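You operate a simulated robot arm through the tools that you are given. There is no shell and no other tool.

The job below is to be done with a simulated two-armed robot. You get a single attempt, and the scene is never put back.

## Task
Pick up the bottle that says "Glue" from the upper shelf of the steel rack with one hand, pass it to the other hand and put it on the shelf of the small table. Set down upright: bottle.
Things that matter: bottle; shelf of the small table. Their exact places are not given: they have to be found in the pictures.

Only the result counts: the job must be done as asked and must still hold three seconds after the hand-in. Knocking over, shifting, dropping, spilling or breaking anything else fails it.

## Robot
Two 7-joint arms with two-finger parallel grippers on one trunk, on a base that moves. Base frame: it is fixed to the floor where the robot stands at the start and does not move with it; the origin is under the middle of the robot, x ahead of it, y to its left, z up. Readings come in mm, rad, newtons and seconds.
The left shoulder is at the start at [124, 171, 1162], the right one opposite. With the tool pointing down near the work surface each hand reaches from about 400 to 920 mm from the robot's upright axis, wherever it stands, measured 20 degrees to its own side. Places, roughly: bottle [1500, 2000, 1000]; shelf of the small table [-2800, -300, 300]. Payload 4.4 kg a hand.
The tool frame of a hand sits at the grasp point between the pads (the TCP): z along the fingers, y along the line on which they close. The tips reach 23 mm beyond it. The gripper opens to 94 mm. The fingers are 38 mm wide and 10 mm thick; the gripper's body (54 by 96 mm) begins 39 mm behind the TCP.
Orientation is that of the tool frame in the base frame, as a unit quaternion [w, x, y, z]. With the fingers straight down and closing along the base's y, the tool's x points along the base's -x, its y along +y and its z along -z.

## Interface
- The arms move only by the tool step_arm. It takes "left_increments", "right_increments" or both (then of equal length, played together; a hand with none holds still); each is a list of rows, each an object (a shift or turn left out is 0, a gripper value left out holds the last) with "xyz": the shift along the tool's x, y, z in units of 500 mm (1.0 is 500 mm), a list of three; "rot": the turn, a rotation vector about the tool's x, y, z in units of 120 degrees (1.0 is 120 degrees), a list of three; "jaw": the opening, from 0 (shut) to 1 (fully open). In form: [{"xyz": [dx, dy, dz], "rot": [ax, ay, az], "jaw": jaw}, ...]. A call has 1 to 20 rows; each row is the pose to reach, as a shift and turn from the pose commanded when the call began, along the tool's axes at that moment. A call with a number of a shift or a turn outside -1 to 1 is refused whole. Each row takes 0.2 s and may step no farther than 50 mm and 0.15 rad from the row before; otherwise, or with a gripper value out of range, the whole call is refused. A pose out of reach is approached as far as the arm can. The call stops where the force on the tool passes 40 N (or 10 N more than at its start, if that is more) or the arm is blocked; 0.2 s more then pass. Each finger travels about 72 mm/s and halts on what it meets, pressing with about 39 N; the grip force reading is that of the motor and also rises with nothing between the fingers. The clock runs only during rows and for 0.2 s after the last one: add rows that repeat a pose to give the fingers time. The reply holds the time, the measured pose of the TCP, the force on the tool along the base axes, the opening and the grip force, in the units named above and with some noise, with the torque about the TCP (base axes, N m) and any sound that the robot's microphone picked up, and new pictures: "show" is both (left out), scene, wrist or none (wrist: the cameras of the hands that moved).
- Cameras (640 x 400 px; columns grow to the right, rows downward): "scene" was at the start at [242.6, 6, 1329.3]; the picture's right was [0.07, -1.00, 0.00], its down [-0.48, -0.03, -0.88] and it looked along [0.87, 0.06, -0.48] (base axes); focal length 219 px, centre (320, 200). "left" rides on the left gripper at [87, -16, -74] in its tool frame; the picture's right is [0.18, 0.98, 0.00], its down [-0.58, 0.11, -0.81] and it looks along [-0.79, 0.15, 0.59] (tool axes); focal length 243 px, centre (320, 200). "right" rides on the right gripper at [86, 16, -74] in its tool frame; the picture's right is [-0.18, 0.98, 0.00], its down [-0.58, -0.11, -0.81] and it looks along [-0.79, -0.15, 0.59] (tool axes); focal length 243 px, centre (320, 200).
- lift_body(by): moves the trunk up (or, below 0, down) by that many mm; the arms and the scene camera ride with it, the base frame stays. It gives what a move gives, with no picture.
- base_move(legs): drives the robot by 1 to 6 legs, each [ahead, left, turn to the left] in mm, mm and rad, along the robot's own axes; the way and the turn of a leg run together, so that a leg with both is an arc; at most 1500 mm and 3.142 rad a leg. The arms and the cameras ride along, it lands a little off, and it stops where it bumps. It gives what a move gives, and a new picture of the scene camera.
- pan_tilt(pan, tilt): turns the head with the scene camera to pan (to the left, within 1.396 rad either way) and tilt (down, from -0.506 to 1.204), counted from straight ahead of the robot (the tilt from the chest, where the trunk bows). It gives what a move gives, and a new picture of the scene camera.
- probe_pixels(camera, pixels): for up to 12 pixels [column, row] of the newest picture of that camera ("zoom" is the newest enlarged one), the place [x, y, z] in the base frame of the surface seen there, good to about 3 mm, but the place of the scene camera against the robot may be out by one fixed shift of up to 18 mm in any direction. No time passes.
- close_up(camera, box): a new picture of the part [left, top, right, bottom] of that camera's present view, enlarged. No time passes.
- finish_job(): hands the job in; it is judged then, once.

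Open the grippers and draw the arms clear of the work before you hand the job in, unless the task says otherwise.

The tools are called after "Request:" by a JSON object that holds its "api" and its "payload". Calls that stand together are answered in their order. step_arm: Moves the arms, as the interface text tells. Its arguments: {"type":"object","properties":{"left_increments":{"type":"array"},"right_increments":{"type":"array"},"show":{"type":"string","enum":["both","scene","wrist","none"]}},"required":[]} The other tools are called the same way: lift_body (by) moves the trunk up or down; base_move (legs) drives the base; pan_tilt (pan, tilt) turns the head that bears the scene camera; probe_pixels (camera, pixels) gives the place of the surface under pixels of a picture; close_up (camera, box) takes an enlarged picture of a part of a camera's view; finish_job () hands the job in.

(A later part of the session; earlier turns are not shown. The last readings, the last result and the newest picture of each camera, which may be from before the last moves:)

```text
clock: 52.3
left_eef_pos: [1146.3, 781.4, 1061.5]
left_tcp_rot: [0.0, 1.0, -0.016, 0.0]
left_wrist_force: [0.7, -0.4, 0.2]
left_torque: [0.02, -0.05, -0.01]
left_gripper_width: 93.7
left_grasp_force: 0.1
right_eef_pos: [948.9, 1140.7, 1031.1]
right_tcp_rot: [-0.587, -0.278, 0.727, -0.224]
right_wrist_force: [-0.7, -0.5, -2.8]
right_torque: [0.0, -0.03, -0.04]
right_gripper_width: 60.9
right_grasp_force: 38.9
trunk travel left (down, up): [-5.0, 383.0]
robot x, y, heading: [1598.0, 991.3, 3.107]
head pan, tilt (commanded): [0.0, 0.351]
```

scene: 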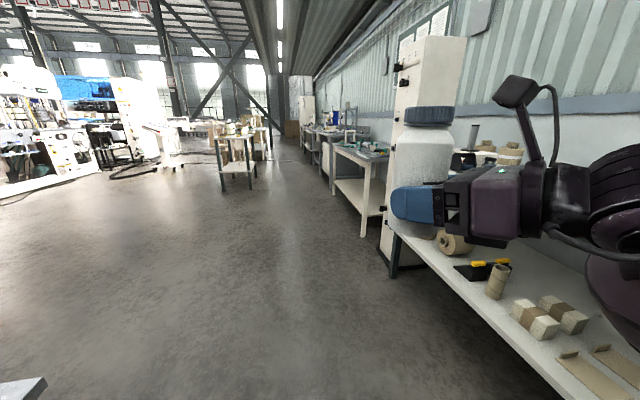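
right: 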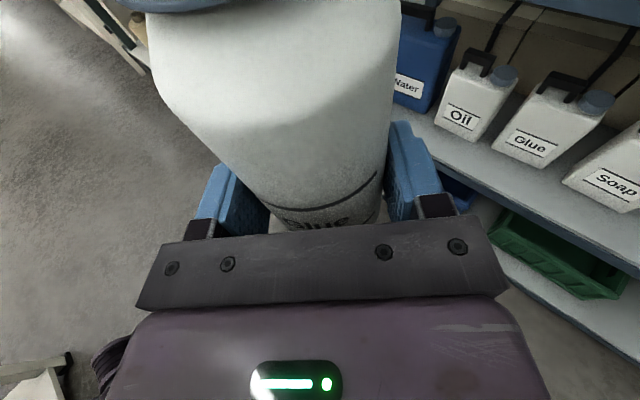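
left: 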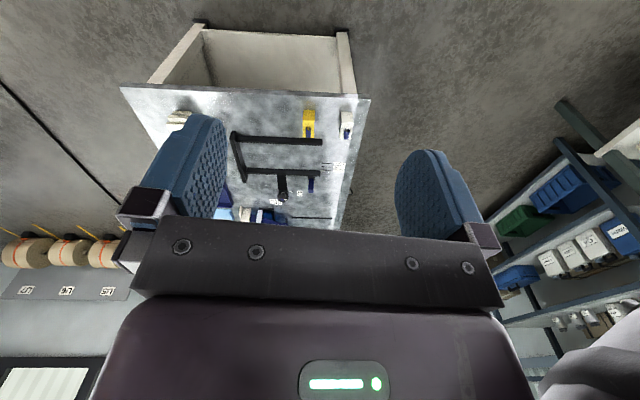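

A small table is visible at about (240,155). I enlarge that part and probe it.

Request:
{"api": "close_up", "payload": {"camera": "scene", "box": [192, 110, 288, 200]}}

Request:
{"api": "probe_pixels", "payload": {"camera": "scene", "pixels": [[218, 150], [235, 160], [252, 175], [235, 180], [270, 150], [225, 190], [245, 145], [150, 180], [300, 200], [320, 150], [365, 235], [100, 210]]}}

```text
4.44 times, centred on (240, 155) of scene
```

zoom: 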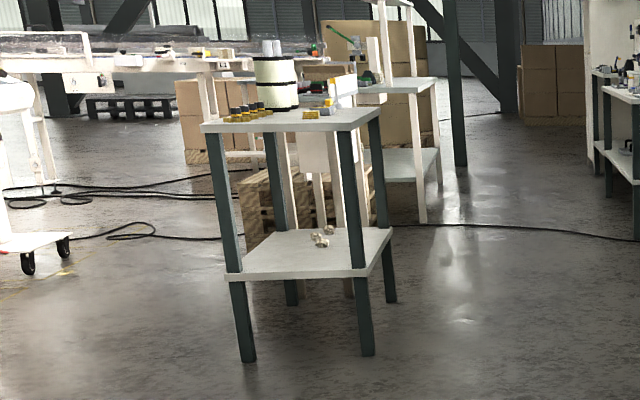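

```text
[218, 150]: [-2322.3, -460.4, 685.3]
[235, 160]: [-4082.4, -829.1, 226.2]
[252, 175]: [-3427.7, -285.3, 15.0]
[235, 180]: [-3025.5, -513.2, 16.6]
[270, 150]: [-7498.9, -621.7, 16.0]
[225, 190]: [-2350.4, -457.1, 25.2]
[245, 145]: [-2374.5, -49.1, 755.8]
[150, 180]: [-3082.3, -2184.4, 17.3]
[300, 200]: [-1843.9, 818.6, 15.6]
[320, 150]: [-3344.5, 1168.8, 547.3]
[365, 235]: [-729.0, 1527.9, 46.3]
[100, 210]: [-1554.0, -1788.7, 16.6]
```

The small table has a top and a lower shelf with a few small beige things on it. I probe its corners in the enlarged view.

Request:
{"api": "probe_pixels", "payload": {"camera": "zoom", "pixels": [[230, 200], [345, 180], [205, 128], [360, 122], [236, 278], [365, 268], [300, 262], [280, 235], [322, 240], [376, 160], [388, 230], [300, 275]]}}

```text
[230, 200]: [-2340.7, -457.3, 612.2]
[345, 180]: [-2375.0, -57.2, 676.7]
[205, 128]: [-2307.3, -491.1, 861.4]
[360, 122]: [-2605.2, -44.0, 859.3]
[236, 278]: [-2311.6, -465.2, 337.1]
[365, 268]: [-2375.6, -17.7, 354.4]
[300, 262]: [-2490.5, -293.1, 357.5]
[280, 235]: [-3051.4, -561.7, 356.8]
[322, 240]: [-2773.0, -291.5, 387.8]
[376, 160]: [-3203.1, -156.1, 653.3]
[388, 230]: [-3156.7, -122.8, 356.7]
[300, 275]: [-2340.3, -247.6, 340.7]
```

The small table's shelf is at z≈350 with its front edge at x≈-2320 (between legs at y≈-457 and -57), top at z≈860; the front part of the shelf is free. I drive out of the corridor toward it in steps.

Request:
{"api": "base_move", "payload": {"legs": [[698, 15, 0], [989, 334, 0]]}}

```text
clock: 61.2
left_eef_pos: [-559.2, 487.7, 1060.9]
left_tcp_rot: [0.0, 1.0, -0.02, 0.0]
left_wrist_force: [-0.3, 0.1, 0.0]
left_torque: [0.04, 0.0, -0.01]
left_gripper_width: 94.0
left_grasp_force: 0.0
right_eef_pos: [-755.5, 849.1, 1031.0]
right_tcp_rot: [-0.588, -0.276, 0.727, -0.222]
right_wrist_force: [1.0, -1.0, -3.8]
right_torque: [0.03, -0.03, 0.02]
right_gripper_width: 61.1
right_grasp_force: 39.2
trunk travel left (down, up): [-5.0, 383.0]
robot x, y, heading: [-103.7, 697.1, 3.1]
head pan, tilt (commanded): [0.0, 0.351]
```

scene: 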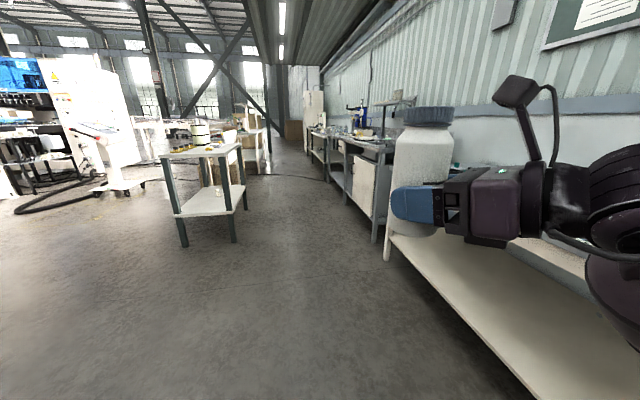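

The floor toward the small table is free. I drive diagonally to about (-1250, -230) and turn to face the table's short side.

Request:
{"api": "base_move", "payload": {"legs": [[1106, 974, 0], [0, 0, 0.14]]}}

```text
clock: 70.8
left_eef_pos: [-1701.3, -519.4, 1061.2]
left_tcp_rot: [0.0, 0.999, 0.05, 0.0]
left_wrist_force: [-0.4, 0.2, -0.1]
left_torque: [0.03, 0.01, 0.0]
left_gripper_width: 93.9
left_grasp_force: 0.0
right_eef_pos: [-1946.1, -189.1, 1031.1]
right_tcp_rot: [-0.57, -0.326, 0.707, -0.261]
right_wrist_force: [0.2, -0.6, -3.8]
right_torque: [0.01, -0.03, -0.01]
right_gripper_width: 61.2
right_grasp_force: 38.7
trunk travel left (down, up): [-5.0, 383.0]
robot x, y, heading: [-1284.8, -254.1, -3.048]
head pan, tilt (commanded): [0.0, 0.351]
```

scene: 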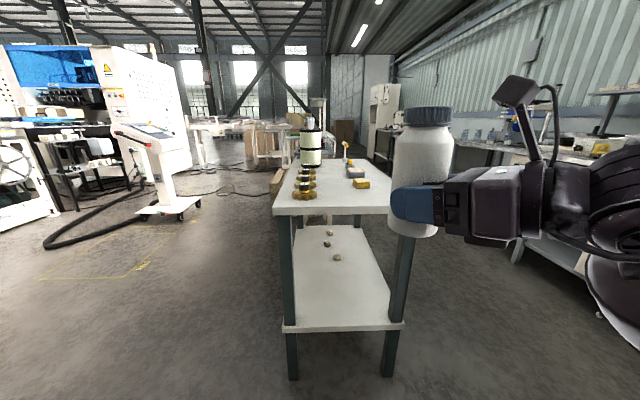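

The small table stands straight ahead, with the shelf visible at rows 225–330. I probe its corners and the things on the shelf.

Request:
{"api": "probe_pixels", "payload": {"camera": "scene", "pixels": [[285, 327], [400, 322], [340, 325], [310, 300], [370, 295], [337, 258], [328, 245], [340, 290], [278, 212], [386, 208], [290, 260], [402, 250]]}}

Request:
{"api": "close_up", "payload": {"camera": "scene", "box": [256, 140, 448, 380]}}

```text
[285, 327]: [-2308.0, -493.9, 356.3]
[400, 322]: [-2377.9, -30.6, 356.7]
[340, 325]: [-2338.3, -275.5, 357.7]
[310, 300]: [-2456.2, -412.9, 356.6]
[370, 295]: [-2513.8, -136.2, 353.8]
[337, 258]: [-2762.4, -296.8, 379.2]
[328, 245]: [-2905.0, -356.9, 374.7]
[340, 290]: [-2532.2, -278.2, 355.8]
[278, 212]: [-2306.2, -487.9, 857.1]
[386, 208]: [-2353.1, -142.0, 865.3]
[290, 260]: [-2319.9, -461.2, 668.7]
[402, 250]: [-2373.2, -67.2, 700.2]
```

```text
1.67 times, centred on (352, 260) of scene
```

zoom: 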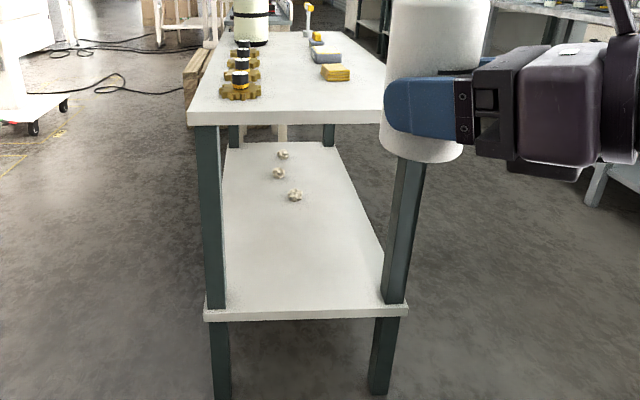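

The shelf's front edge runs from (-2308,-494) to (-2378,-31), z≈350, with about 470 mm of room above; the free spot is some 140 mm inside. For the handover I first yaw the right hand a further 46° so it points to the robot's left, moving it to the middle and 60 mm lower.

Request:
{"api": "step_arm", "payload": {"right_increments": [{"xyz": [-0.0078, -0.0188, 0.0202], "rot": [0.0374, 0, -0.0081]}, {"xyz": [-0.0157, -0.0375, 0.0403], "rot": [0.0748, 0, -0.0163]}, {"xyz": [-0.0235, -0.0563, 0.0605], "rot": [0.1122, 0, -0.0244]}, {"xyz": [-0.0313, -0.075, 0.0806], "rot": [0.1496, 0, -0.0325]}, {"xyz": [-0.0392, -0.0938, 0.1008], "rot": [0.187, 0, -0.0407]}, {"xyz": [-0.047, -0.1125, 0.121], "rot": [0.2244, 0, -0.0488]}, {"xyz": [-0.0548, -0.1313, 0.1411], "rot": [0.2618, 0, -0.0569]}, {"xyz": [-0.0626, -0.15, 0.1613], "rot": [0.2992, 0, -0.065]}, {"xyz": [-0.0705, -0.1688, 0.1814], "rot": [0.3366, 0, -0.0732]}, {"xyz": [-0.0783, -0.1875, 0.2016], "rot": [0.374, 0, -0.0813]}], "show": "both"}}

```text
clock: 73.0
left_eef_pos: [-1701.9, -519.2, 1060.7]
left_tcp_rot: [0.001, 0.999, 0.05, -0.001]
left_wrist_force: [0.4, -1.0, 0.4]
left_torque: [0.02, 0.0, 0.01]
left_gripper_width: 94.0
left_grasp_force: 0.1
right_eef_pos: [-1936.0, -318.3, 970.7]
right_tcp_rot: [0.423, 0.577, -0.524, 0.463]
right_wrist_force: [0.1, -0.1, -2.8]
right_torque: [0.01, -0.01, -0.03]
right_gripper_width: 61.1
right_grasp_force: 39.7
trunk travel left (down, up): [-5.0, 383.0]
robot x, y, heading: [-1282.6, -256.5, -3.04]
head pan, tilt (commanded): [0.0, 0.351]
```

scene: 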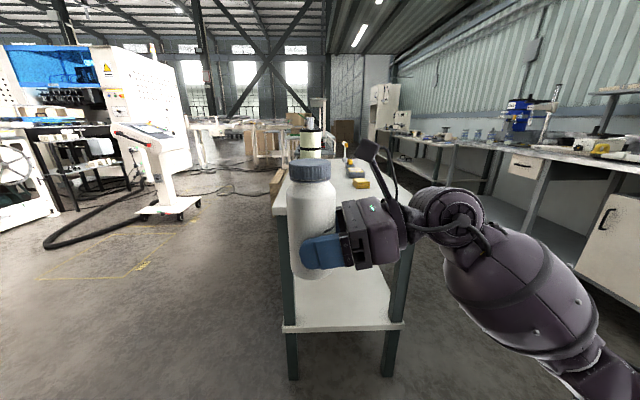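
right: 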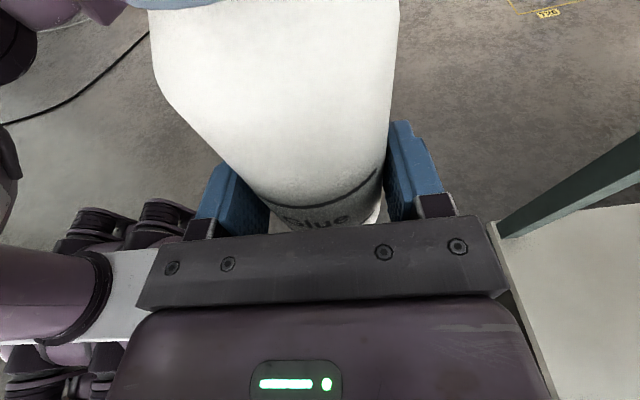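

The right hand now holds the bottle at the middle (A≈656 mm ahead), pointing left, bottle base z≈924, top ≈1076. I bring the left hand ahead and out, spinning it -90° about its axis so that it can later pitch to point right with its camera on top.

Request:
{"api": "step_arm", "payload": {"left_increments": [{"xyz": [-0.0273, 0.0055, -0.0036], "rot": [0, 0, -0.0682]}, {"xyz": [-0.0545, 0.011, -0.0073], "rot": [0, 0, -0.1364]}, {"xyz": [-0.0818, 0.0164, -0.0109], "rot": [0, 0, -0.2045]}, {"xyz": [-0.1091, 0.0218, -0.0145], "rot": [0, 0, -0.2727]}, {"xyz": [-0.1364, 0.0273, -0.0182], "rot": [0, 0, -0.3409]}, {"xyz": [-0.1636, 0.0327, -0.0218], "rot": [0, 0, -0.4091]}, {"xyz": [-0.1909, 0.0382, -0.0255], "rot": [0, 0, -0.4773]}, {"xyz": [-0.2182, 0.0436, -0.0291], "rot": [0, 0, -0.5455]}, {"xyz": [-0.2455, 0.0491, -0.0327], "rot": [0, 0, -0.6136]}, {"xyz": [-0.2727, 0.0545, -0.0364], "rot": [0, 0, -0.6818]}, {"xyz": [-0.3, 0.06, -0.04], "rot": [0, 0, -0.75]}], "show": "both"}}

```text
clock: 75.4
left_eef_pos: [-1847.5, -564.9, 1081.3]
left_tcp_rot: [0.0, 0.67, 0.742, 0.0]
left_wrist_force: [0.5, 0.4, -0.2]
left_torque: [-0.01, 0.03, -0.02]
left_gripper_width: 94.0
left_grasp_force: 0.1
right_eef_pos: [-1933.9, -317.5, 972.1]
right_tcp_rot: [0.424, 0.575, -0.525, 0.463]
right_wrist_force: [0.1, -0.3, -3.3]
right_torque: [0.04, 0.03, 0.01]
right_gripper_width: 61.0
right_grasp_force: 39.4
trunk travel left (down, up): [-5.0, 383.0]
robot x, y, heading: [-1281.2, -251.9, -3.044]
head pan, tilt (commanded): [0.0, 0.351]
```

scene: 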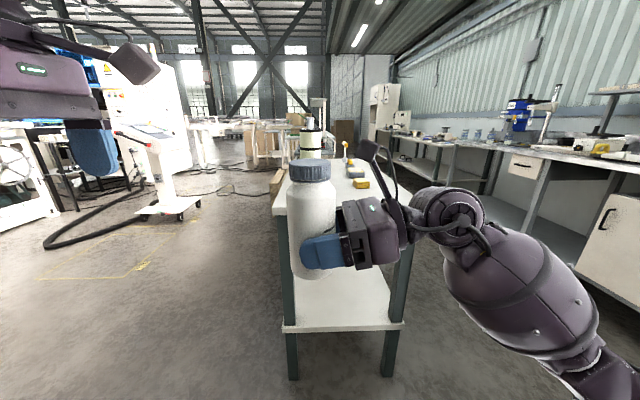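
left: 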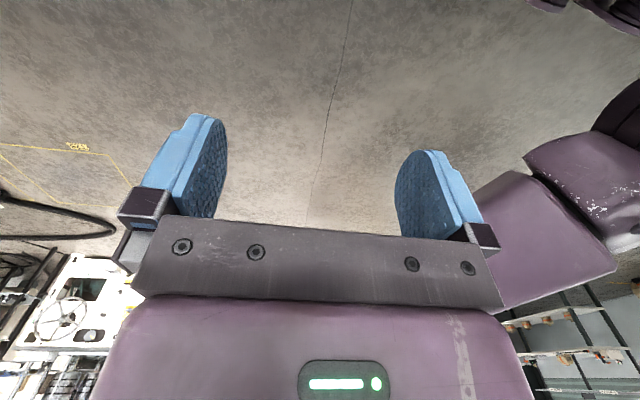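

The left hand is spun as intended. Now I pitch it up 75° so it points right (15° below level), at the bottle's depth and at z≈1025, still 200 mm to the left of the bottle.

Request:
{"api": "step_arm", "payload": {"left_increments": [{"xyz": [0.012, -0.014, 0.0124], "rot": [0, 0.0694, 0]}, {"xyz": [0.024, -0.028, 0.0249], "rot": [0, 0.1389, 0]}, {"xyz": [0.036, -0.042, 0.0373], "rot": [0, 0.2083, 0]}, {"xyz": [0.048, -0.056, 0.0498], "rot": [0, 0.2778, 0]}, {"xyz": [0.06, -0.07, 0.0622], "rot": [0, 0.3472, 0]}, {"xyz": [0.072, -0.084, 0.0747], "rot": [0, 0.4167, 0]}, {"xyz": [0.084, -0.098, 0.0871], "rot": [0, 0.4861, 0]}, {"xyz": [0.096, -0.112, 0.0996], "rot": [0, 0.5556, 0]}, {"xyz": [0.108, -0.126, 0.112], "rot": [0, 0.625, 0]}], "show": "both"}}

```text
clock: 77.4
left_eef_pos: [-1916.3, -515.6, 1024.8]
left_tcp_rot: [-0.452, 0.532, 0.588, 0.409]
left_wrist_force: [-0.1, 0.0, 0.0]
left_torque: [-0.01, -0.01, 0.03]
left_gripper_width: 94.0
left_grasp_force: 0.0
right_eef_pos: [-1934.5, -318.4, 970.4]
right_tcp_rot: [0.422, 0.576, -0.524, 0.463]
right_wrist_force: [-0.5, 0.8, -3.6]
right_torque: [0.02, 0.01, 0.03]
right_gripper_width: 60.8
right_grasp_force: 38.9
trunk travel left (down, up): [-5.0, 383.0]
robot x, y, heading: [-1283.2, -251.1, -3.048]
head pan, tilt (commanded): [0.0, 0.351]
```

scene: 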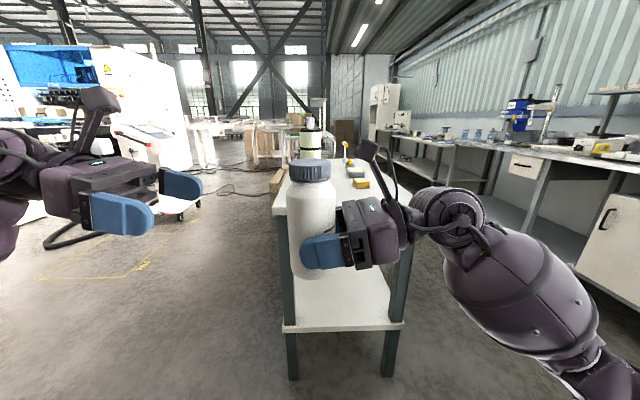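
left: 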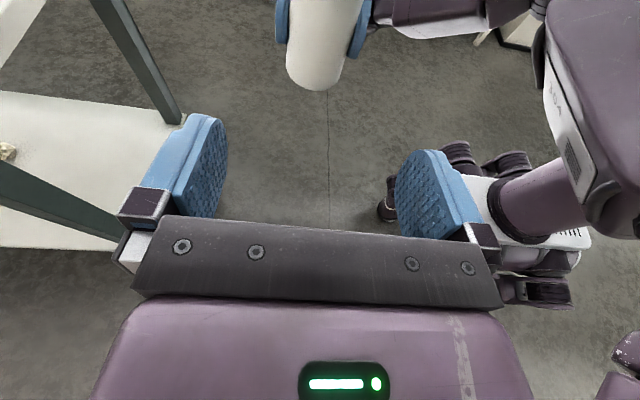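

The left hand points right at the bottle, which shows at about (325,40) in the left wrist picture with the right fingers on both sides. I enlarge and probe it in the left camera to align.

Request:
{"api": "close_up", "payload": {"camera": "left", "box": [240, 0, 416, 110]}}

Request:
{"api": "probe_pixels", "payload": {"camera": "left", "pixels": [[292, 30], [358, 30], [325, 30], [290, 60], [345, 60], [318, 60], [314, 85], [325, 5], [282, 20], [362, 35]]}}

```text
3.64 times, centred on (328, 55) of left
```

zoom: 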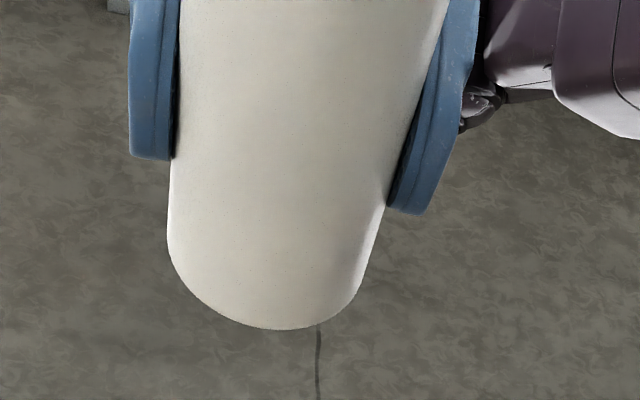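

```text
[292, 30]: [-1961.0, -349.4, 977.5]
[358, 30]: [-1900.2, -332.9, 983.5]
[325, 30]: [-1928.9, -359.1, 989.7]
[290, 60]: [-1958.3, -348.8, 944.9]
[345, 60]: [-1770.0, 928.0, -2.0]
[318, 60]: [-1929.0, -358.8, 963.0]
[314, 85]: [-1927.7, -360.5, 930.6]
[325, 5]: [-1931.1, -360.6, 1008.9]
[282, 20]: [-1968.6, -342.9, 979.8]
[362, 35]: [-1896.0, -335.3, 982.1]
```

Bottle axis as seen by the left camera ≈ (-1932, -329), upright, base ≈924. I move the left hand 60 % of the way in at z≈1027, with its fingers passing above the right hand's fingers.

Request:
{"api": "step_arm", "payload": {"left_increments": [{"xyz": [0.0194, 0.0011, 0.0697], "jaw": 1.0}, {"xyz": [0.0389, 0.0023, 0.1394], "jaw": 1.0}, {"xyz": [0.0583, 0.0034, 0.209], "jaw": 1.0}], "show": "both"}}

```text
clock: 78.2
left_eef_pos: [-1923.9, -409.7, 1028.7]
left_tcp_rot: [-0.452, 0.532, 0.588, 0.409]
left_wrist_force: [0.3, -0.1, -0.3]
left_torque: [0.0, -0.01, 0.02]
left_gripper_width: 94.0
left_grasp_force: 0.2
right_eef_pos: [-1934.6, -317.2, 971.2]
right_tcp_rot: [0.424, 0.575, -0.525, 0.463]
right_wrist_force: [1.2, 0.5, -3.6]
right_torque: [0.01, -0.03, 0.03]
right_gripper_width: 60.9
right_grasp_force: 38.9
trunk travel left (down, up): [-5.0, 383.0]
robot x, y, heading: [-1283.5, -250.2, -3.044]
head pan, tilt (commanded): [0.0, 0.351]
```

scene: 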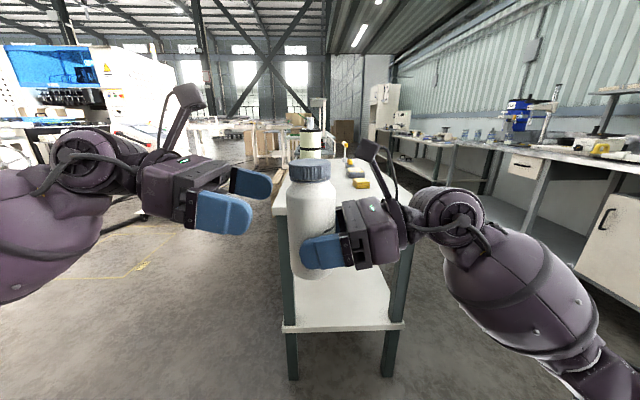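
left: 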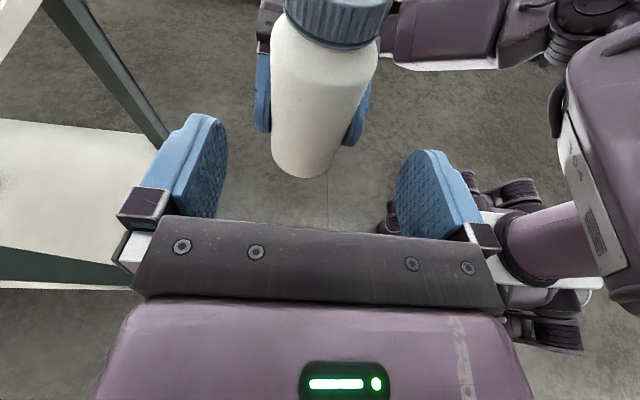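

The bottle is centred between the left fingers (column ≈322). I probe it again from this nearer view.

Request:
{"api": "probe_pixels", "payload": {"camera": "left", "pixels": [[276, 80], [374, 75], [325, 80], [315, 120], [305, 170], [330, 50], [335, 30], [340, 5], [264, 70], [368, 90], [350, 140], [284, 40]]}}

```text
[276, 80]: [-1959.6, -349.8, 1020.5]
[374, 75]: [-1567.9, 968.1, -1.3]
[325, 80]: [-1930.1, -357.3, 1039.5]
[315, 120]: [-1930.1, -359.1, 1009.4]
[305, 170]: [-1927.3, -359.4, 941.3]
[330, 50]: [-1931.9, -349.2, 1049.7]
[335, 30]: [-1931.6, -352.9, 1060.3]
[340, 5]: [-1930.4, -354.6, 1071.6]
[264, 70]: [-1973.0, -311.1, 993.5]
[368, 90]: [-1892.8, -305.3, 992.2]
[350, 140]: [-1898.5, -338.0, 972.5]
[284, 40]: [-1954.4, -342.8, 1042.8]
```

Axis ≈ (-1931, -328), right finger tops at z≈993, cylindrical body up to z≈1039. I go in the last 74 mm at z≈1027, with jaws still open.

Request:
{"api": "step_arm", "payload": {"left_increments": [{"xyz": [0.0119, 0.0007, 0.0493], "jaw": 1.0}, {"xyz": [0.0239, 0.0014, 0.0985], "jaw": 1.0}, {"xyz": [0.0358, 0.0021, 0.1478], "jaw": 1.0}, {"xyz": [0.0358, 0.0021, 0.1478], "jaw": 1.0}], "show": "both"}}

```text
clock: 79.2
left_eef_pos: [-1932.0, -332.3, 1024.6]
left_tcp_rot: [-0.451, 0.533, 0.588, 0.409]
left_wrist_force: [0.3, 0.6, -0.3]
left_torque: [0.03, 0.02, -0.03]
left_gripper_width: 93.7
left_grasp_force: 0.0
right_eef_pos: [-1935.1, -316.8, 971.6]
right_tcp_rot: [0.423, 0.576, -0.524, 0.463]
right_wrist_force: [-0.2, 0.0, -2.8]
right_torque: [0.03, -0.02, 0.0]
right_gripper_width: 60.9
right_grasp_force: 39.1
trunk travel left (down, up): [-5.0, 383.0]
robot x, y, heading: [-1280.2, -249.7, -3.041]
head pan, tilt (commanded): [0.0, 0.351]
```

scene: 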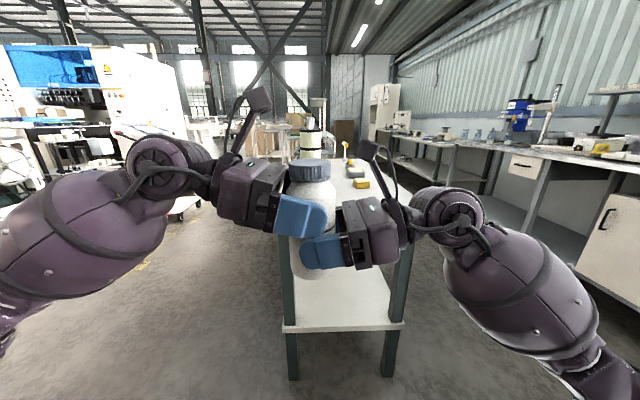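
left: 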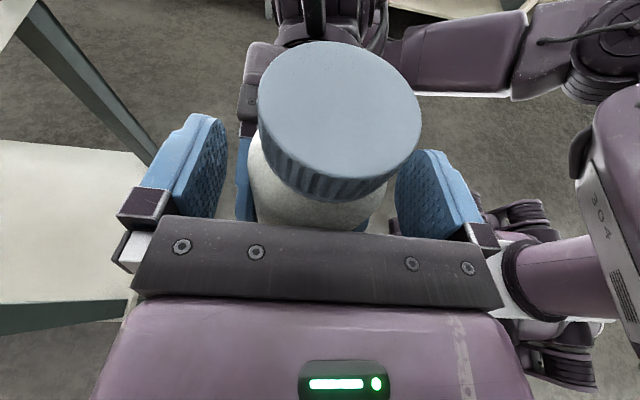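

The bottle stands between the left fingers with no contact force. I close the left hand on it while the right still holds.

Request:
{"api": "step_arm", "payload": {"left_increments": [{"xyz": [0, 0, 0], "jaw": 0.8}, {"xyz": [0, 0, 0], "jaw": 0.6}, {"xyz": [0, 0, 0], "jaw": 0.3}, {"xyz": [0, 0, 0], "jaw": 0.3}, {"xyz": [0, 0, 0], "jaw": 0.3}], "show": "both"}}

```text
clock: 80.4
left_eef_pos: [-1930.8, -333.2, 1024.4]
left_tcp_rot: [-0.452, 0.532, 0.589, 0.408]
left_wrist_force: [-18.1, 0.8, 0.7]
left_torque: [0.02, 0.47, 0.16]
left_gripper_width: 60.9
left_grasp_force: 39.0
right_eef_pos: [-1933.0, -318.6, 972.2]
right_tcp_rot: [0.423, 0.576, -0.524, 0.463]
right_wrist_force: [18.8, -0.1, -4.4]
right_torque: [0.06, 0.51, 0.1]
right_gripper_width: 60.8
right_grasp_force: 39.4
trunk travel left (down, up): [-5.0, 383.0]
robot x, y, heading: [-1281.2, -250.9, -3.045]
head pan, tilt (commanded): [0.0, 0.351]
```

scene: 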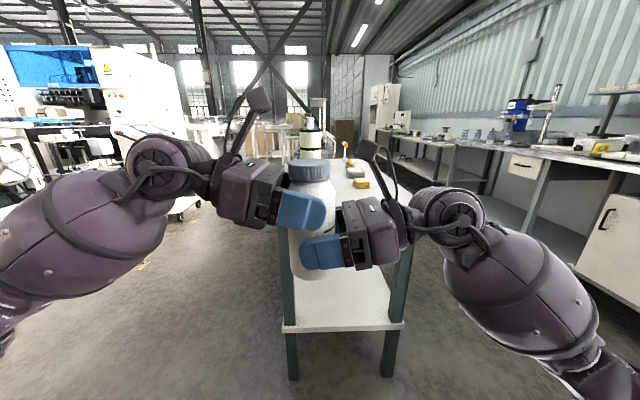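
left: 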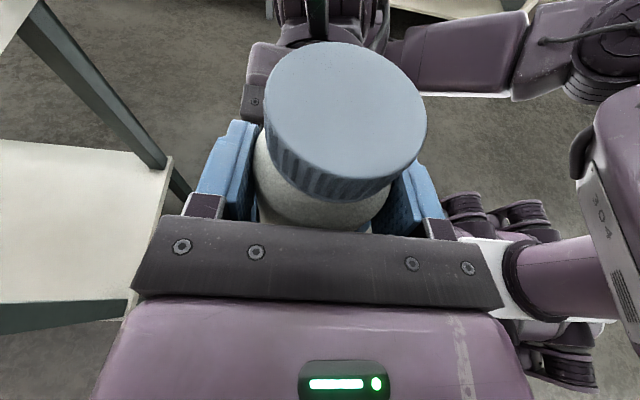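

Both hands hold the bottle, with about 18 N of sideways strain between them. I shift the left hand 2 mm ahead (its -y) to relax this before opening the right.

Request:
{"api": "step_arm", "payload": {"left_increments": [{"xyz": [0, -0.002, 0], "jaw": 0.3}, {"xyz": [0, -0.004, 0], "jaw": 0.3}], "show": "none"}}

```text
clock: 81.0
left_eef_pos: [-1933.0, -334.0, 1025.2]
left_tcp_rot: [-0.451, 0.533, 0.588, 0.409]
left_wrist_force: [-14.2, 3.8, -0.9]
left_torque: [0.05, 0.63, 0.21]
left_gripper_width: 61.0
left_grasp_force: 39.3
right_eef_pos: [-1934.2, -318.1, 971.6]
right_tcp_rot: [0.424, 0.576, -0.523, 0.464]
right_wrist_force: [14.0, -3.3, 1.6]
right_torque: [0.08, 0.17, 0.0]
right_gripper_width: 61.2
right_grasp_force: 38.6
trunk travel left (down, up): [-5.0, 383.0]
robot x, y, heading: [-1283.2, -252.3, -3.039]
head pan, tilt (commanded): [0.0, 0.351]
```

The strain fell to 14 N; I shift another 3 mm the same way.

Request:
{"api": "step_arm", "payload": {"left_increments": [{"xyz": [0, -0.003, 0], "jaw": 0.3}, {"xyz": [0, -0.006, 0], "jaw": 0.3}], "show": "none"}}

```text
clock: 81.6
left_eef_pos: [-1935.4, -333.6, 1024.6]
left_tcp_rot: [-0.449, 0.534, 0.587, 0.41]
left_wrist_force: [9.2, 6.1, -5.6]
left_torque: [0.47, 0.0, -0.26]
left_gripper_width: 61.1
left_grasp_force: 39.0
right_eef_pos: [-1937.0, -317.9, 972.2]
right_tcp_rot: [0.425, 0.574, -0.526, 0.462]
right_wrist_force: [-9.8, -6.5, 5.3]
right_torque: [-0.28, -0.51, 0.1]
right_gripper_width: 60.9
right_grasp_force: 39.4
trunk travel left (down, up): [-5.0, 383.0]
robot x, y, heading: [-1280.1, -251.1, -3.042]
head pan, tilt (commanded): [0.0, 0.351]
```

Strain is now small (9 N the other way). I open the right hand fully while the left holds, keeping both still.

Request:
{"api": "step_arm", "payload": {"left_increments": [{"xyz": [0, 0.0016, 0], "jaw": 0.3}, {"xyz": [0, 0.0016, 0], "jaw": 0.3}, {"xyz": [0, 0.0016, 0], "jaw": 0.3}, {"xyz": [0, 0.0016, 0], "jaw": 0.3}], "right_increments": [{"xyz": [0, 0, 0], "jaw": 0.65}, {"xyz": [0, 0, 0], "jaw": 0.8}, {"xyz": [0, 0, 0], "jaw": 1.0}, {"xyz": [0, 0, 0], "jaw": 1.0}], "show": "both"}}

```text
clock: 82.6
left_eef_pos: [-1936.0, -332.9, 1024.9]
left_tcp_rot: [-0.452, 0.532, 0.588, 0.408]
left_wrist_force: [0.2, 0.1, -0.6]
left_torque: [-0.03, 0.03, -0.02]
left_gripper_width: 61.0
left_grasp_force: 38.9
right_eef_pos: [-1935.7, -317.9, 971.0]
right_tcp_rot: [0.424, 0.576, -0.524, 0.463]
right_wrist_force: [-0.8, -0.2, -0.4]
right_torque: [0.0, -0.04, -0.01]
right_gripper_width: 93.9
right_grasp_force: 0.0
trunk travel left (down, up): [-5.0, 383.0]
robot x, y, heading: [-1283.5, -252.7, -3.045]
head pan, tilt (commanded): [0.0, 0.351]
```

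scene: 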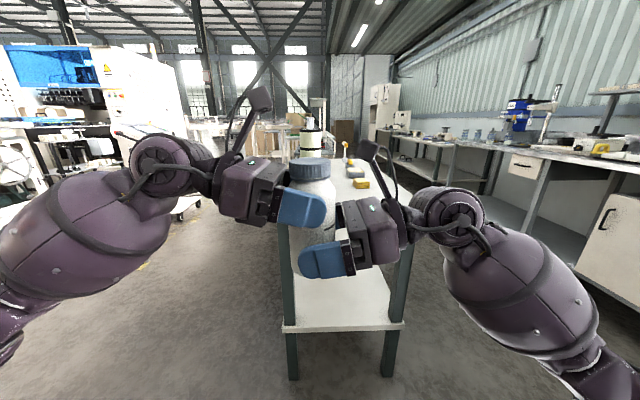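
right: 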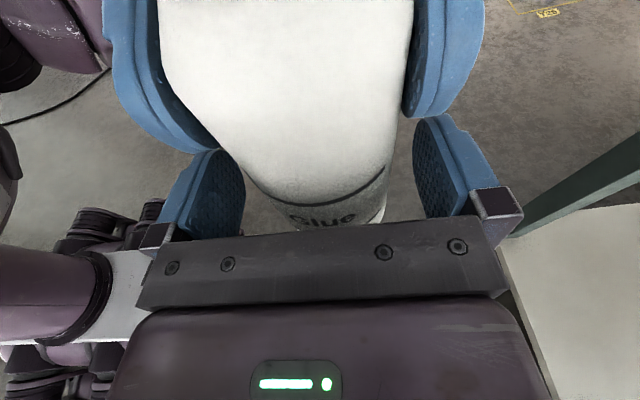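
left: 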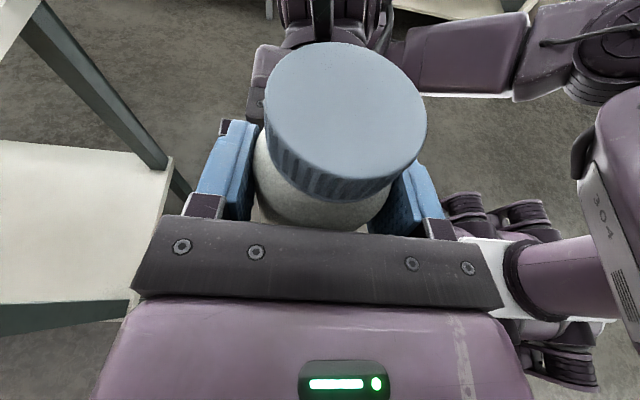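

The right hand is open (94 mm) and free of load; the left keeps 61 mm at 39 N. I withdraw the right hand straight to the right by 150 mm.

Request:
{"api": "step_arm", "payload": {"right_increments": [{"xyz": [-0.0107, 0, -0.0488]}, {"xyz": [-0.0214, 0, -0.0977]}, {"xyz": [-0.0321, 0, -0.1465]}, {"xyz": [-0.0428, 0, -0.1953]}, {"xyz": [-0.0535, 0, -0.2442]}, {"xyz": [-0.0642, 0, -0.293]}], "show": "both"}}

```text
clock: 84.0
left_eef_pos: [-1934.9, -333.2, 1025.5]
left_tcp_rot: [-0.45, 0.534, 0.587, 0.409]
left_wrist_force: [0.1, -0.1, -0.7]
left_torque: [0.03, 0.02, 0.02]
left_gripper_width: 60.7
left_grasp_force: 39.1
right_eef_pos: [-1945.8, -169.1, 971.9]
right_tcp_rot: [0.423, 0.576, -0.525, 0.462]
right_wrist_force: [0.5, 0.4, 0.0]
right_torque: [-0.02, 0.02, 0.0]
right_gripper_width: 94.2
right_grasp_force: 0.0
trunk travel left (down, up): [-5.0, 383.0]
robot x, y, heading: [-1279.6, -250.7, -3.046]
head pan, tilt (commanded): [0.0, 0.351]
```

scene: 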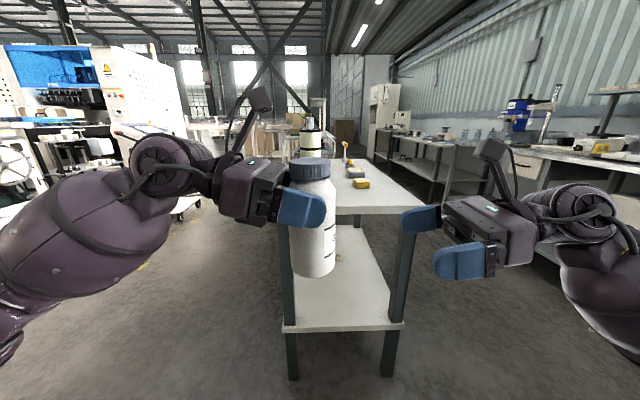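
right: 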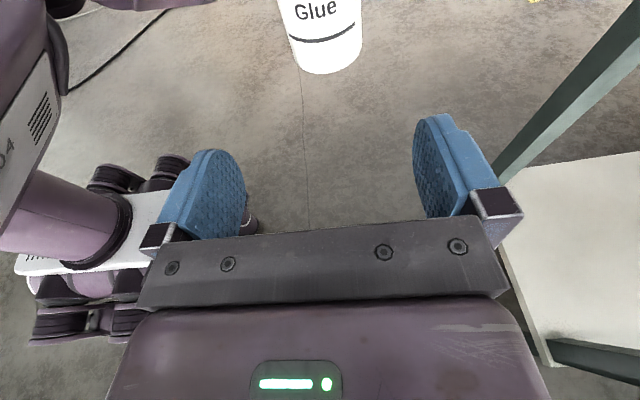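

The bottle hangs free in the left hand. I probe its side in the right camera to check that it is upright, and fold the right hand back and down beside the body so it will not meet the table top later.

Request:
{"api": "probe_pixels", "payload": {"camera": "right", "pixels": [[320, 5], [325, 30], [328, 60], [295, 40], [360, 40], [315, 20]]}}

Request:
{"api": "step_arm", "payload": {"right_increments": [{"xyz": [0.0034, -0.042, -0.0202], "rot": [0, -0.065, 0]}, {"xyz": [0.0068, -0.084, -0.0404], "rot": [0, -0.13, 0]}, {"xyz": [0.0102, -0.126, -0.0606], "rot": [0, -0.195, 0]}, {"xyz": [0.0136, -0.168, -0.0808], "rot": [0, -0.26, 0]}, {"xyz": [0.017, -0.21, -0.101], "rot": [0, -0.325, 0]}, {"xyz": [0.0204, -0.252, -0.1212], "rot": [0, -0.39, 0]}, {"xyz": [0.0238, -0.294, -0.1414], "rot": [0, -0.455, 0]}, {"xyz": [0.0272, -0.336, -0.1616], "rot": [0, -0.52, 0]}, {"xyz": [0.0306, -0.378, -0.1818], "rot": [0, -0.585, 0]}, {"xyz": [0.034, -0.42, -0.202], "rot": [0, -0.65, 0]}], "show": "both"}}

```text
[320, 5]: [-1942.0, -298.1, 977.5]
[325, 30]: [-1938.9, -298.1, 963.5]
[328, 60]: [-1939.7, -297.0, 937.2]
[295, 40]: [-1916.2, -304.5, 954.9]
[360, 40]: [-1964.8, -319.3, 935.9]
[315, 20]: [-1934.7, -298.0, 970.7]
```

```text
clock: 86.2
left_eef_pos: [-1934.5, -333.0, 1026.6]
left_tcp_rot: [-0.453, 0.532, 0.588, 0.407]
left_wrist_force: [0.0, 0.4, -3.3]
left_torque: [-0.05, 0.0, -0.01]
left_gripper_width: 60.9
left_grasp_force: 38.3
right_eef_pos: [-1753.1, -54.1, 1036.8]
right_tcp_rot: [0.046, 0.74, -0.67, -0.033]
right_wrist_force: [2.2, -1.1, 1.5]
right_torque: [0.04, 0.14, 0.03]
right_gripper_width: 94.2
right_grasp_force: 0.1
right hand out of reach, approached as far as the arm can: row 8, 10
trunk travel left (down, up): [-5.0, 383.0]
robot x, y, heading: [-1284.1, -254.0, -3.042]
head pan, tilt (commanded): [0.0, 0.351]
```

scene: 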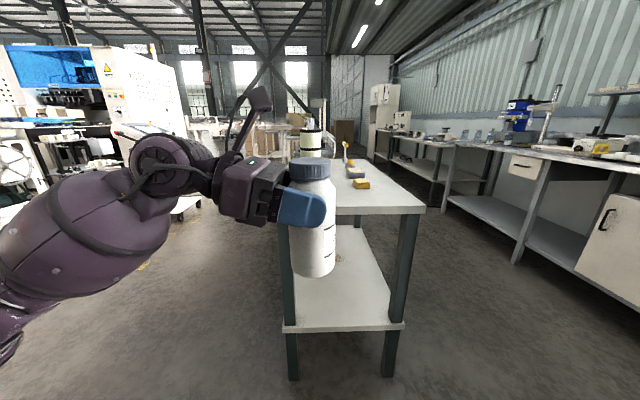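
right: 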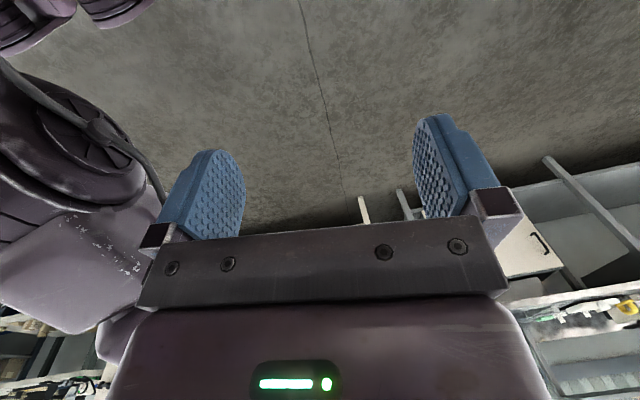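

The left hand now carries the bottle's weight (-3.3 N) and the right hand is folded back. To know how near the base may come to the table, I probe the robot's own base wheels visible at the top left of the right wrist picture, and look down with the head.

Request:
{"api": "probe_pixels", "payload": {"camera": "right", "pixels": [[30, 25], [110, 10], [60, 30], [130, 15], [90, 5], [10, 50]]}}

Request:
{"api": "pan_tilt", "payload": {"pan": 0.0, "tilt": 1.0}}

```text
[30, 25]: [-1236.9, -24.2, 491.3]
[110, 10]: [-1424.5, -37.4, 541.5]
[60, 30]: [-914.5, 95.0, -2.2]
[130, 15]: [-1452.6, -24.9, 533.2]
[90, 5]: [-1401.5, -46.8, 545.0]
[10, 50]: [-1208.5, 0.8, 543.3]
```

```text
clock: 87.3
left_eef_pos: [-1937.1, -332.3, 1026.1]
left_tcp_rot: [-0.452, 0.532, 0.588, 0.408]
left_wrist_force: [-0.2, -0.2, -4.2]
left_torque: [0.02, 0.02, 0.01]
left_gripper_width: 60.9
left_grasp_force: 38.2
right_eef_pos: [-1755.4, -53.3, 1035.4]
right_tcp_rot: [0.047, 0.739, -0.671, -0.031]
right_wrist_force: [0.5, 0.0, -0.9]
right_torque: [0.0, -0.02, 0.02]
right_gripper_width: 94.2
right_grasp_force: 0.2
trunk travel left (down, up): [-5.0, 383.0]
robot x, y, heading: [-1282.8, -251.5, -3.045]
head pan, tilt (commanded): [0.0, 1.0]
```

scene: 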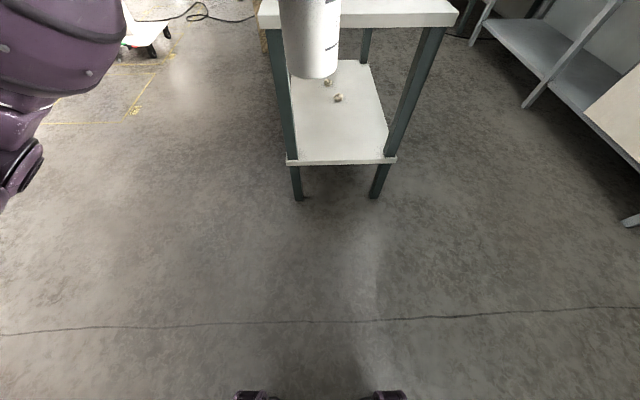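

The base front shows at the bottom edge, (262,396) and (388,395); I probe those and the floor there, as well as the table legs.

Request:
{"api": "probe_pixels", "payload": {"camera": "scene", "pixels": [[262, 397], [388, 395], [325, 397], [298, 195], [375, 192], [288, 162], [394, 160], [340, 162], [338, 98], [330, 85], [272, 25], [450, 22]]}}

```text
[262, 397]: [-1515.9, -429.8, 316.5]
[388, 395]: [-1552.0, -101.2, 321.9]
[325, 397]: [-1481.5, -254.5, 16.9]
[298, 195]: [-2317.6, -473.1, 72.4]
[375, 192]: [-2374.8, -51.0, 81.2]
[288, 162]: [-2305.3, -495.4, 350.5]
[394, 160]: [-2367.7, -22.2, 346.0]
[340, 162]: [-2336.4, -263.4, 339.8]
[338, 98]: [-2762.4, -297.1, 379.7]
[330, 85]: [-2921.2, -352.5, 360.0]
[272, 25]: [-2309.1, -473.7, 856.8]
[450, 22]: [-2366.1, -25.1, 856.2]
```

The base front ends about 260–280 mm ahead of the robot axis, so the table legs will stay clear. I probe the small table's shelf in the left wrist picture for its true height.

Request:
{"api": "probe_pixels", "payload": {"camera": "left", "pixels": [[60, 200], [120, 200], [30, 170], [100, 160], [150, 170], [60, 290], [140, 165], [170, 160], [20, 30], [250, 30]]}}

```text
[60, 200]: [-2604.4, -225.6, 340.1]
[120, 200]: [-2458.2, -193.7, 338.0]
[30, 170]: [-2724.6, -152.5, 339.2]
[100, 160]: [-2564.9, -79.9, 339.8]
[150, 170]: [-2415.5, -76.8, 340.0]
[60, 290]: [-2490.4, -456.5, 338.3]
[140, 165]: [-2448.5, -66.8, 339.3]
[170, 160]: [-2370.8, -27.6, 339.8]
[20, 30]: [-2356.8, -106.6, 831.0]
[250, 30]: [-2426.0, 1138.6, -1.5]
```

The shelf surface is at z≈339.5 in the arm frame (top board's lower side ≈ 815–830). Now I turn the left hand 90° to the left about the vertical so it points ahead, moving it to A≈760, L≈170 with the bottle staying upright.

Request:
{"api": "step_arm", "payload": {"left_increments": [{"xyz": [-0.0071, -0.0174, -0.0266], "rot": [0.0604, 0, -0.0161]}, {"xyz": [-0.0141, -0.0348, -0.0531], "rot": [0.1208, 0, -0.0322]}, {"xyz": [-0.0212, -0.0521, -0.0797], "rot": [0.1813, 0, -0.0483]}, {"xyz": [-0.0282, -0.0695, -0.1062], "rot": [0.2417, 0, -0.0643]}, {"xyz": [-0.0353, -0.0869, -0.1328], "rot": [0.3021, 0, -0.0804]}, {"xyz": [-0.0424, -0.1043, -0.1594], "rot": [0.3625, 0, -0.0965]}, {"xyz": [-0.0494, -0.1216, -0.1859], "rot": [0.4229, 0, -0.1126]}, {"xyz": [-0.0565, -0.139, -0.2125], "rot": [0.4833, 0, -0.1287]}, {"xyz": [-0.0635, -0.1564, -0.239], "rot": [0.5438, 0, -0.1448]}, {"xyz": [-0.0706, -0.1738, -0.2656], "rot": [0.6042, 0, -0.1608]}, {"xyz": [-0.0776, -0.1911, -0.2921], "rot": [0.6646, 0, -0.1769]}, {"xyz": [-0.0847, -0.2085, -0.3187], "rot": [0.725, 0, -0.193]}], "show": "both"}}

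```text
clock: 89.9
left_eef_pos: [-2024.9, -507.9, 1025.9]
left_tcp_rot: [-0.609, -0.04, 0.792, -0.032]
left_wrist_force: [0.6, 0.1, -3.7]
left_torque: [-0.03, 0.0, -0.02]
left_gripper_width: 60.8
left_grasp_force: 39.1
right_eef_pos: [-1754.4, -51.7, 1015.3]
right_tcp_rot: [-0.002, 0.739, -0.674, -0.002]
right_wrist_force: [0.5, -0.2, 0.6]
right_torque: [-0.01, 0.0, 0.0]
right_gripper_width: 94.2
right_grasp_force: 0.2
trunk travel left (down, up): [-5.0, 383.0]
robot x, y, heading: [-1279.0, -251.3, -3.041]
head pan, tilt (commanded): [0.0, 1.0]
```

scene: 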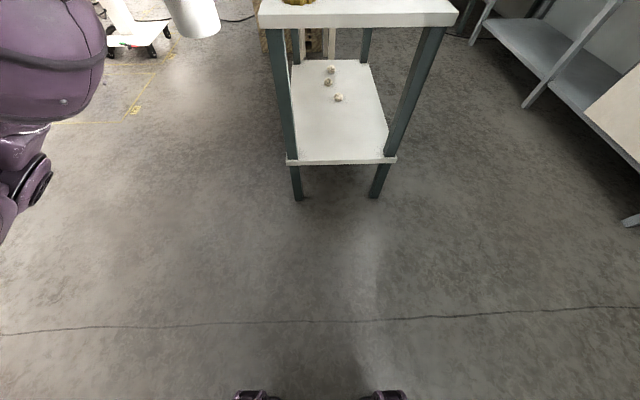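
left: 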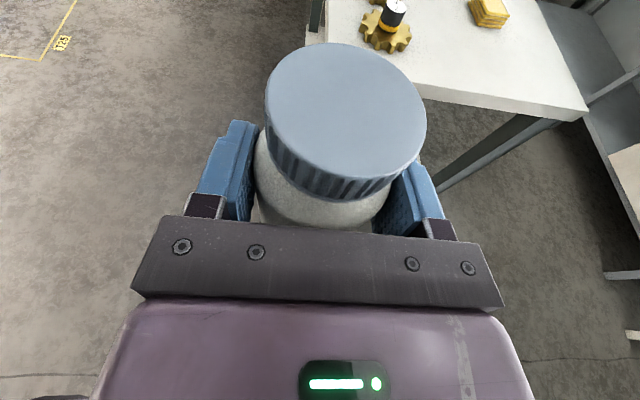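

The left hand now points ahead with the bottle upright, A≈766, L≈180, with no reach trouble. I lower it in front of the table, 300 mm first.

Request:
{"api": "step_arm", "payload": {"left_increments": [{"xyz": [-0.0829, 0, 0.0221]}, {"xyz": [-0.1658, 0, 0.0442]}, {"xyz": [-0.2487, 0, 0.0663]}, {"xyz": [-0.3316, 0, 0.0884]}, {"xyz": [-0.4145, 0, 0.1105]}, {"xyz": [-0.4974, 0, 0.1326]}, {"xyz": [-0.5803, 0, 0.1547]}], "show": "both"}}

```text
clock: 91.5
left_eef_pos: [-2022.5, -513.5, 953.8]
left_tcp_rot: [-0.61, -0.033, 0.791, -0.031]
left_wrist_force: [-0.7, 0.0, -3.2]
left_torque: [-0.01, -0.04, -0.01]
left_gripper_width: 60.8
left_grasp_force: 38.6
left hand out of reach, approached as far as the arm can: row 2, 3, 4, 5, 6, 7
right_eef_pos: [-1754.0, -52.9, 1014.5]
right_tcp_rot: [-0.001, 0.738, -0.674, -0.003]
right_wrist_force: [0.6, -1.0, 0.2]
right_torque: [-0.02, -0.01, 0.0]
right_gripper_width: 94.0
right_grasp_force: 0.0
trunk travel left (down, up): [-5.0, 383.0]
robot x, y, heading: [-1283.7, -256.2, -3.042]
head pan, tilt (commanded): [0.0, 1.0]
```

scene: 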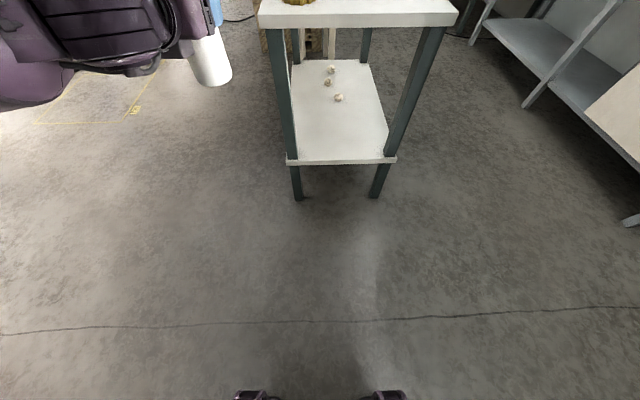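
left: 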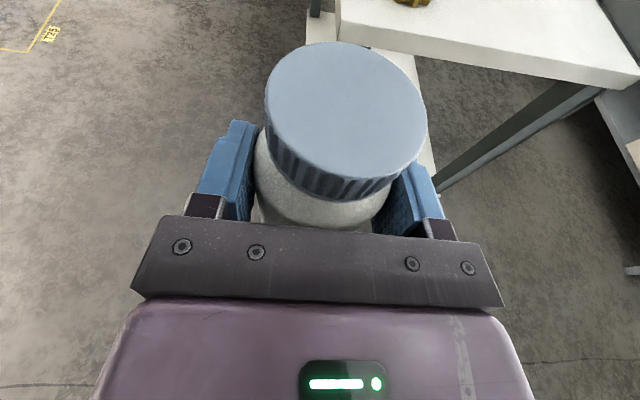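

Lowering stops at z≈954 in this posture: with the camera on top and the hand straight ahead, the wrist runs into a limit. I yaw the hand 60° to the right and inward again, to try lowering it in that more relaxed posture.

Request:
{"api": "step_arm", "payload": {"left_increments": [{"xyz": [-0.006, 0.0327, -0.024], "rot": [-0.0604, 0.0006, 0.0159]}, {"xyz": [-0.012, 0.0655, -0.0479], "rot": [-0.1209, 0.0011, 0.0317]}, {"xyz": [-0.0179, 0.0982, -0.0719], "rot": [-0.1813, 0.0017, 0.0476]}, {"xyz": [-0.0239, 0.1309, -0.0958], "rot": [-0.2418, 0.0022, 0.0634]}, {"xyz": [-0.0299, 0.1636, -0.1198], "rot": [-0.3022, 0.0028, 0.0793]}, {"xyz": [-0.0359, 0.1964, -0.1437], "rot": [-0.3626, 0.0033, 0.0951]}, {"xyz": [-0.0418, 0.2291, -0.1677], "rot": [-0.4231, 0.0039, 0.111]}, {"xyz": [-0.0478, 0.2618, -0.1916], "rot": [-0.4835, 0.0044, 0.1268]}], "show": "none"}}

```text
clock: 93.3
left_eef_pos: [-1944.8, -373.3, 955.7]
left_tcp_rot: [-0.546, 0.362, 0.702, 0.279]
left_wrist_force: [-0.8, 0.4, -3.4]
left_torque: [0.01, 0.0, -0.01]
left_gripper_width: 61.0
left_grasp_force: 37.9
right_eef_pos: [-1754.6, -52.8, 1015.0]
right_tcp_rot: [-0.001, 0.738, -0.675, -0.002]
right_wrist_force: [-0.5, -0.2, -0.3]
right_torque: [0.01, -0.01, 0.0]
right_gripper_width: 94.2
right_grasp_force: 0.1
trunk travel left (down, up): [-5.0, 383.0]
robot x, y, heading: [-1282.8, -253.7, -3.046]
head pan, tilt (commanded): [0.0, 1.0]
```

The hand is yawed 60° right at A≈670, L≈56 without trouble. I try lowering 250 mm from here.

Request:
{"api": "step_arm", "payload": {"left_increments": [{"xyz": [-0.0807, 0.0003, 0.0206]}, {"xyz": [-0.1614, 0.0006, 0.0413]}, {"xyz": [-0.2422, 0.0009, 0.0619]}, {"xyz": [-0.3229, 0.0012, 0.0825]}, {"xyz": [-0.4036, 0.0015, 0.1032]}, {"xyz": [-0.4843, 0.0018, 0.1238]}], "show": "both"}}

```text
clock: 94.7
left_eef_pos: [-1943.0, -373.6, 703.5]
left_tcp_rot: [-0.545, 0.362, 0.703, 0.279]
left_wrist_force: [-0.2, 0.5, -3.3]
left_torque: [-0.02, -0.01, 0.02]
left_gripper_width: 60.8
left_grasp_force: 39.4
right_eef_pos: [-1755.5, -51.6, 1014.6]
right_tcp_rot: [-0.001, 0.739, -0.674, -0.003]
right_wrist_force: [-0.2, 1.0, -0.9]
right_torque: [-0.01, -0.02, 0.02]
right_gripper_width: 93.9
right_grasp_force: 0.1
trunk travel left (down, up): [-5.0, 383.0]
robot x, y, heading: [-1281.2, -249.6, -3.047]
head pan, tilt (commanded): [0.0, 1.0]
```

scene: 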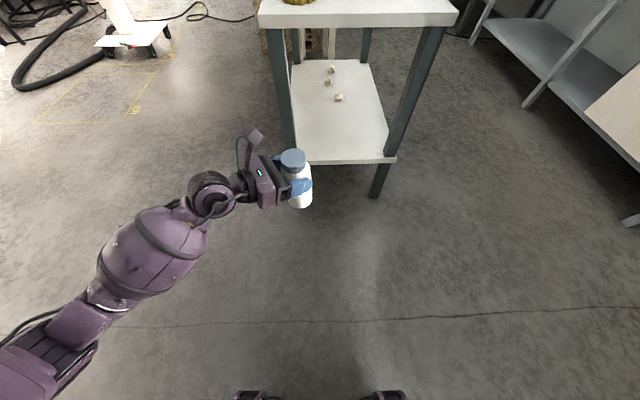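
left: 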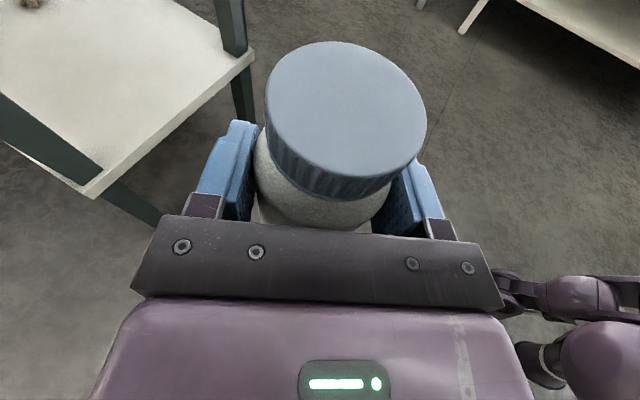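

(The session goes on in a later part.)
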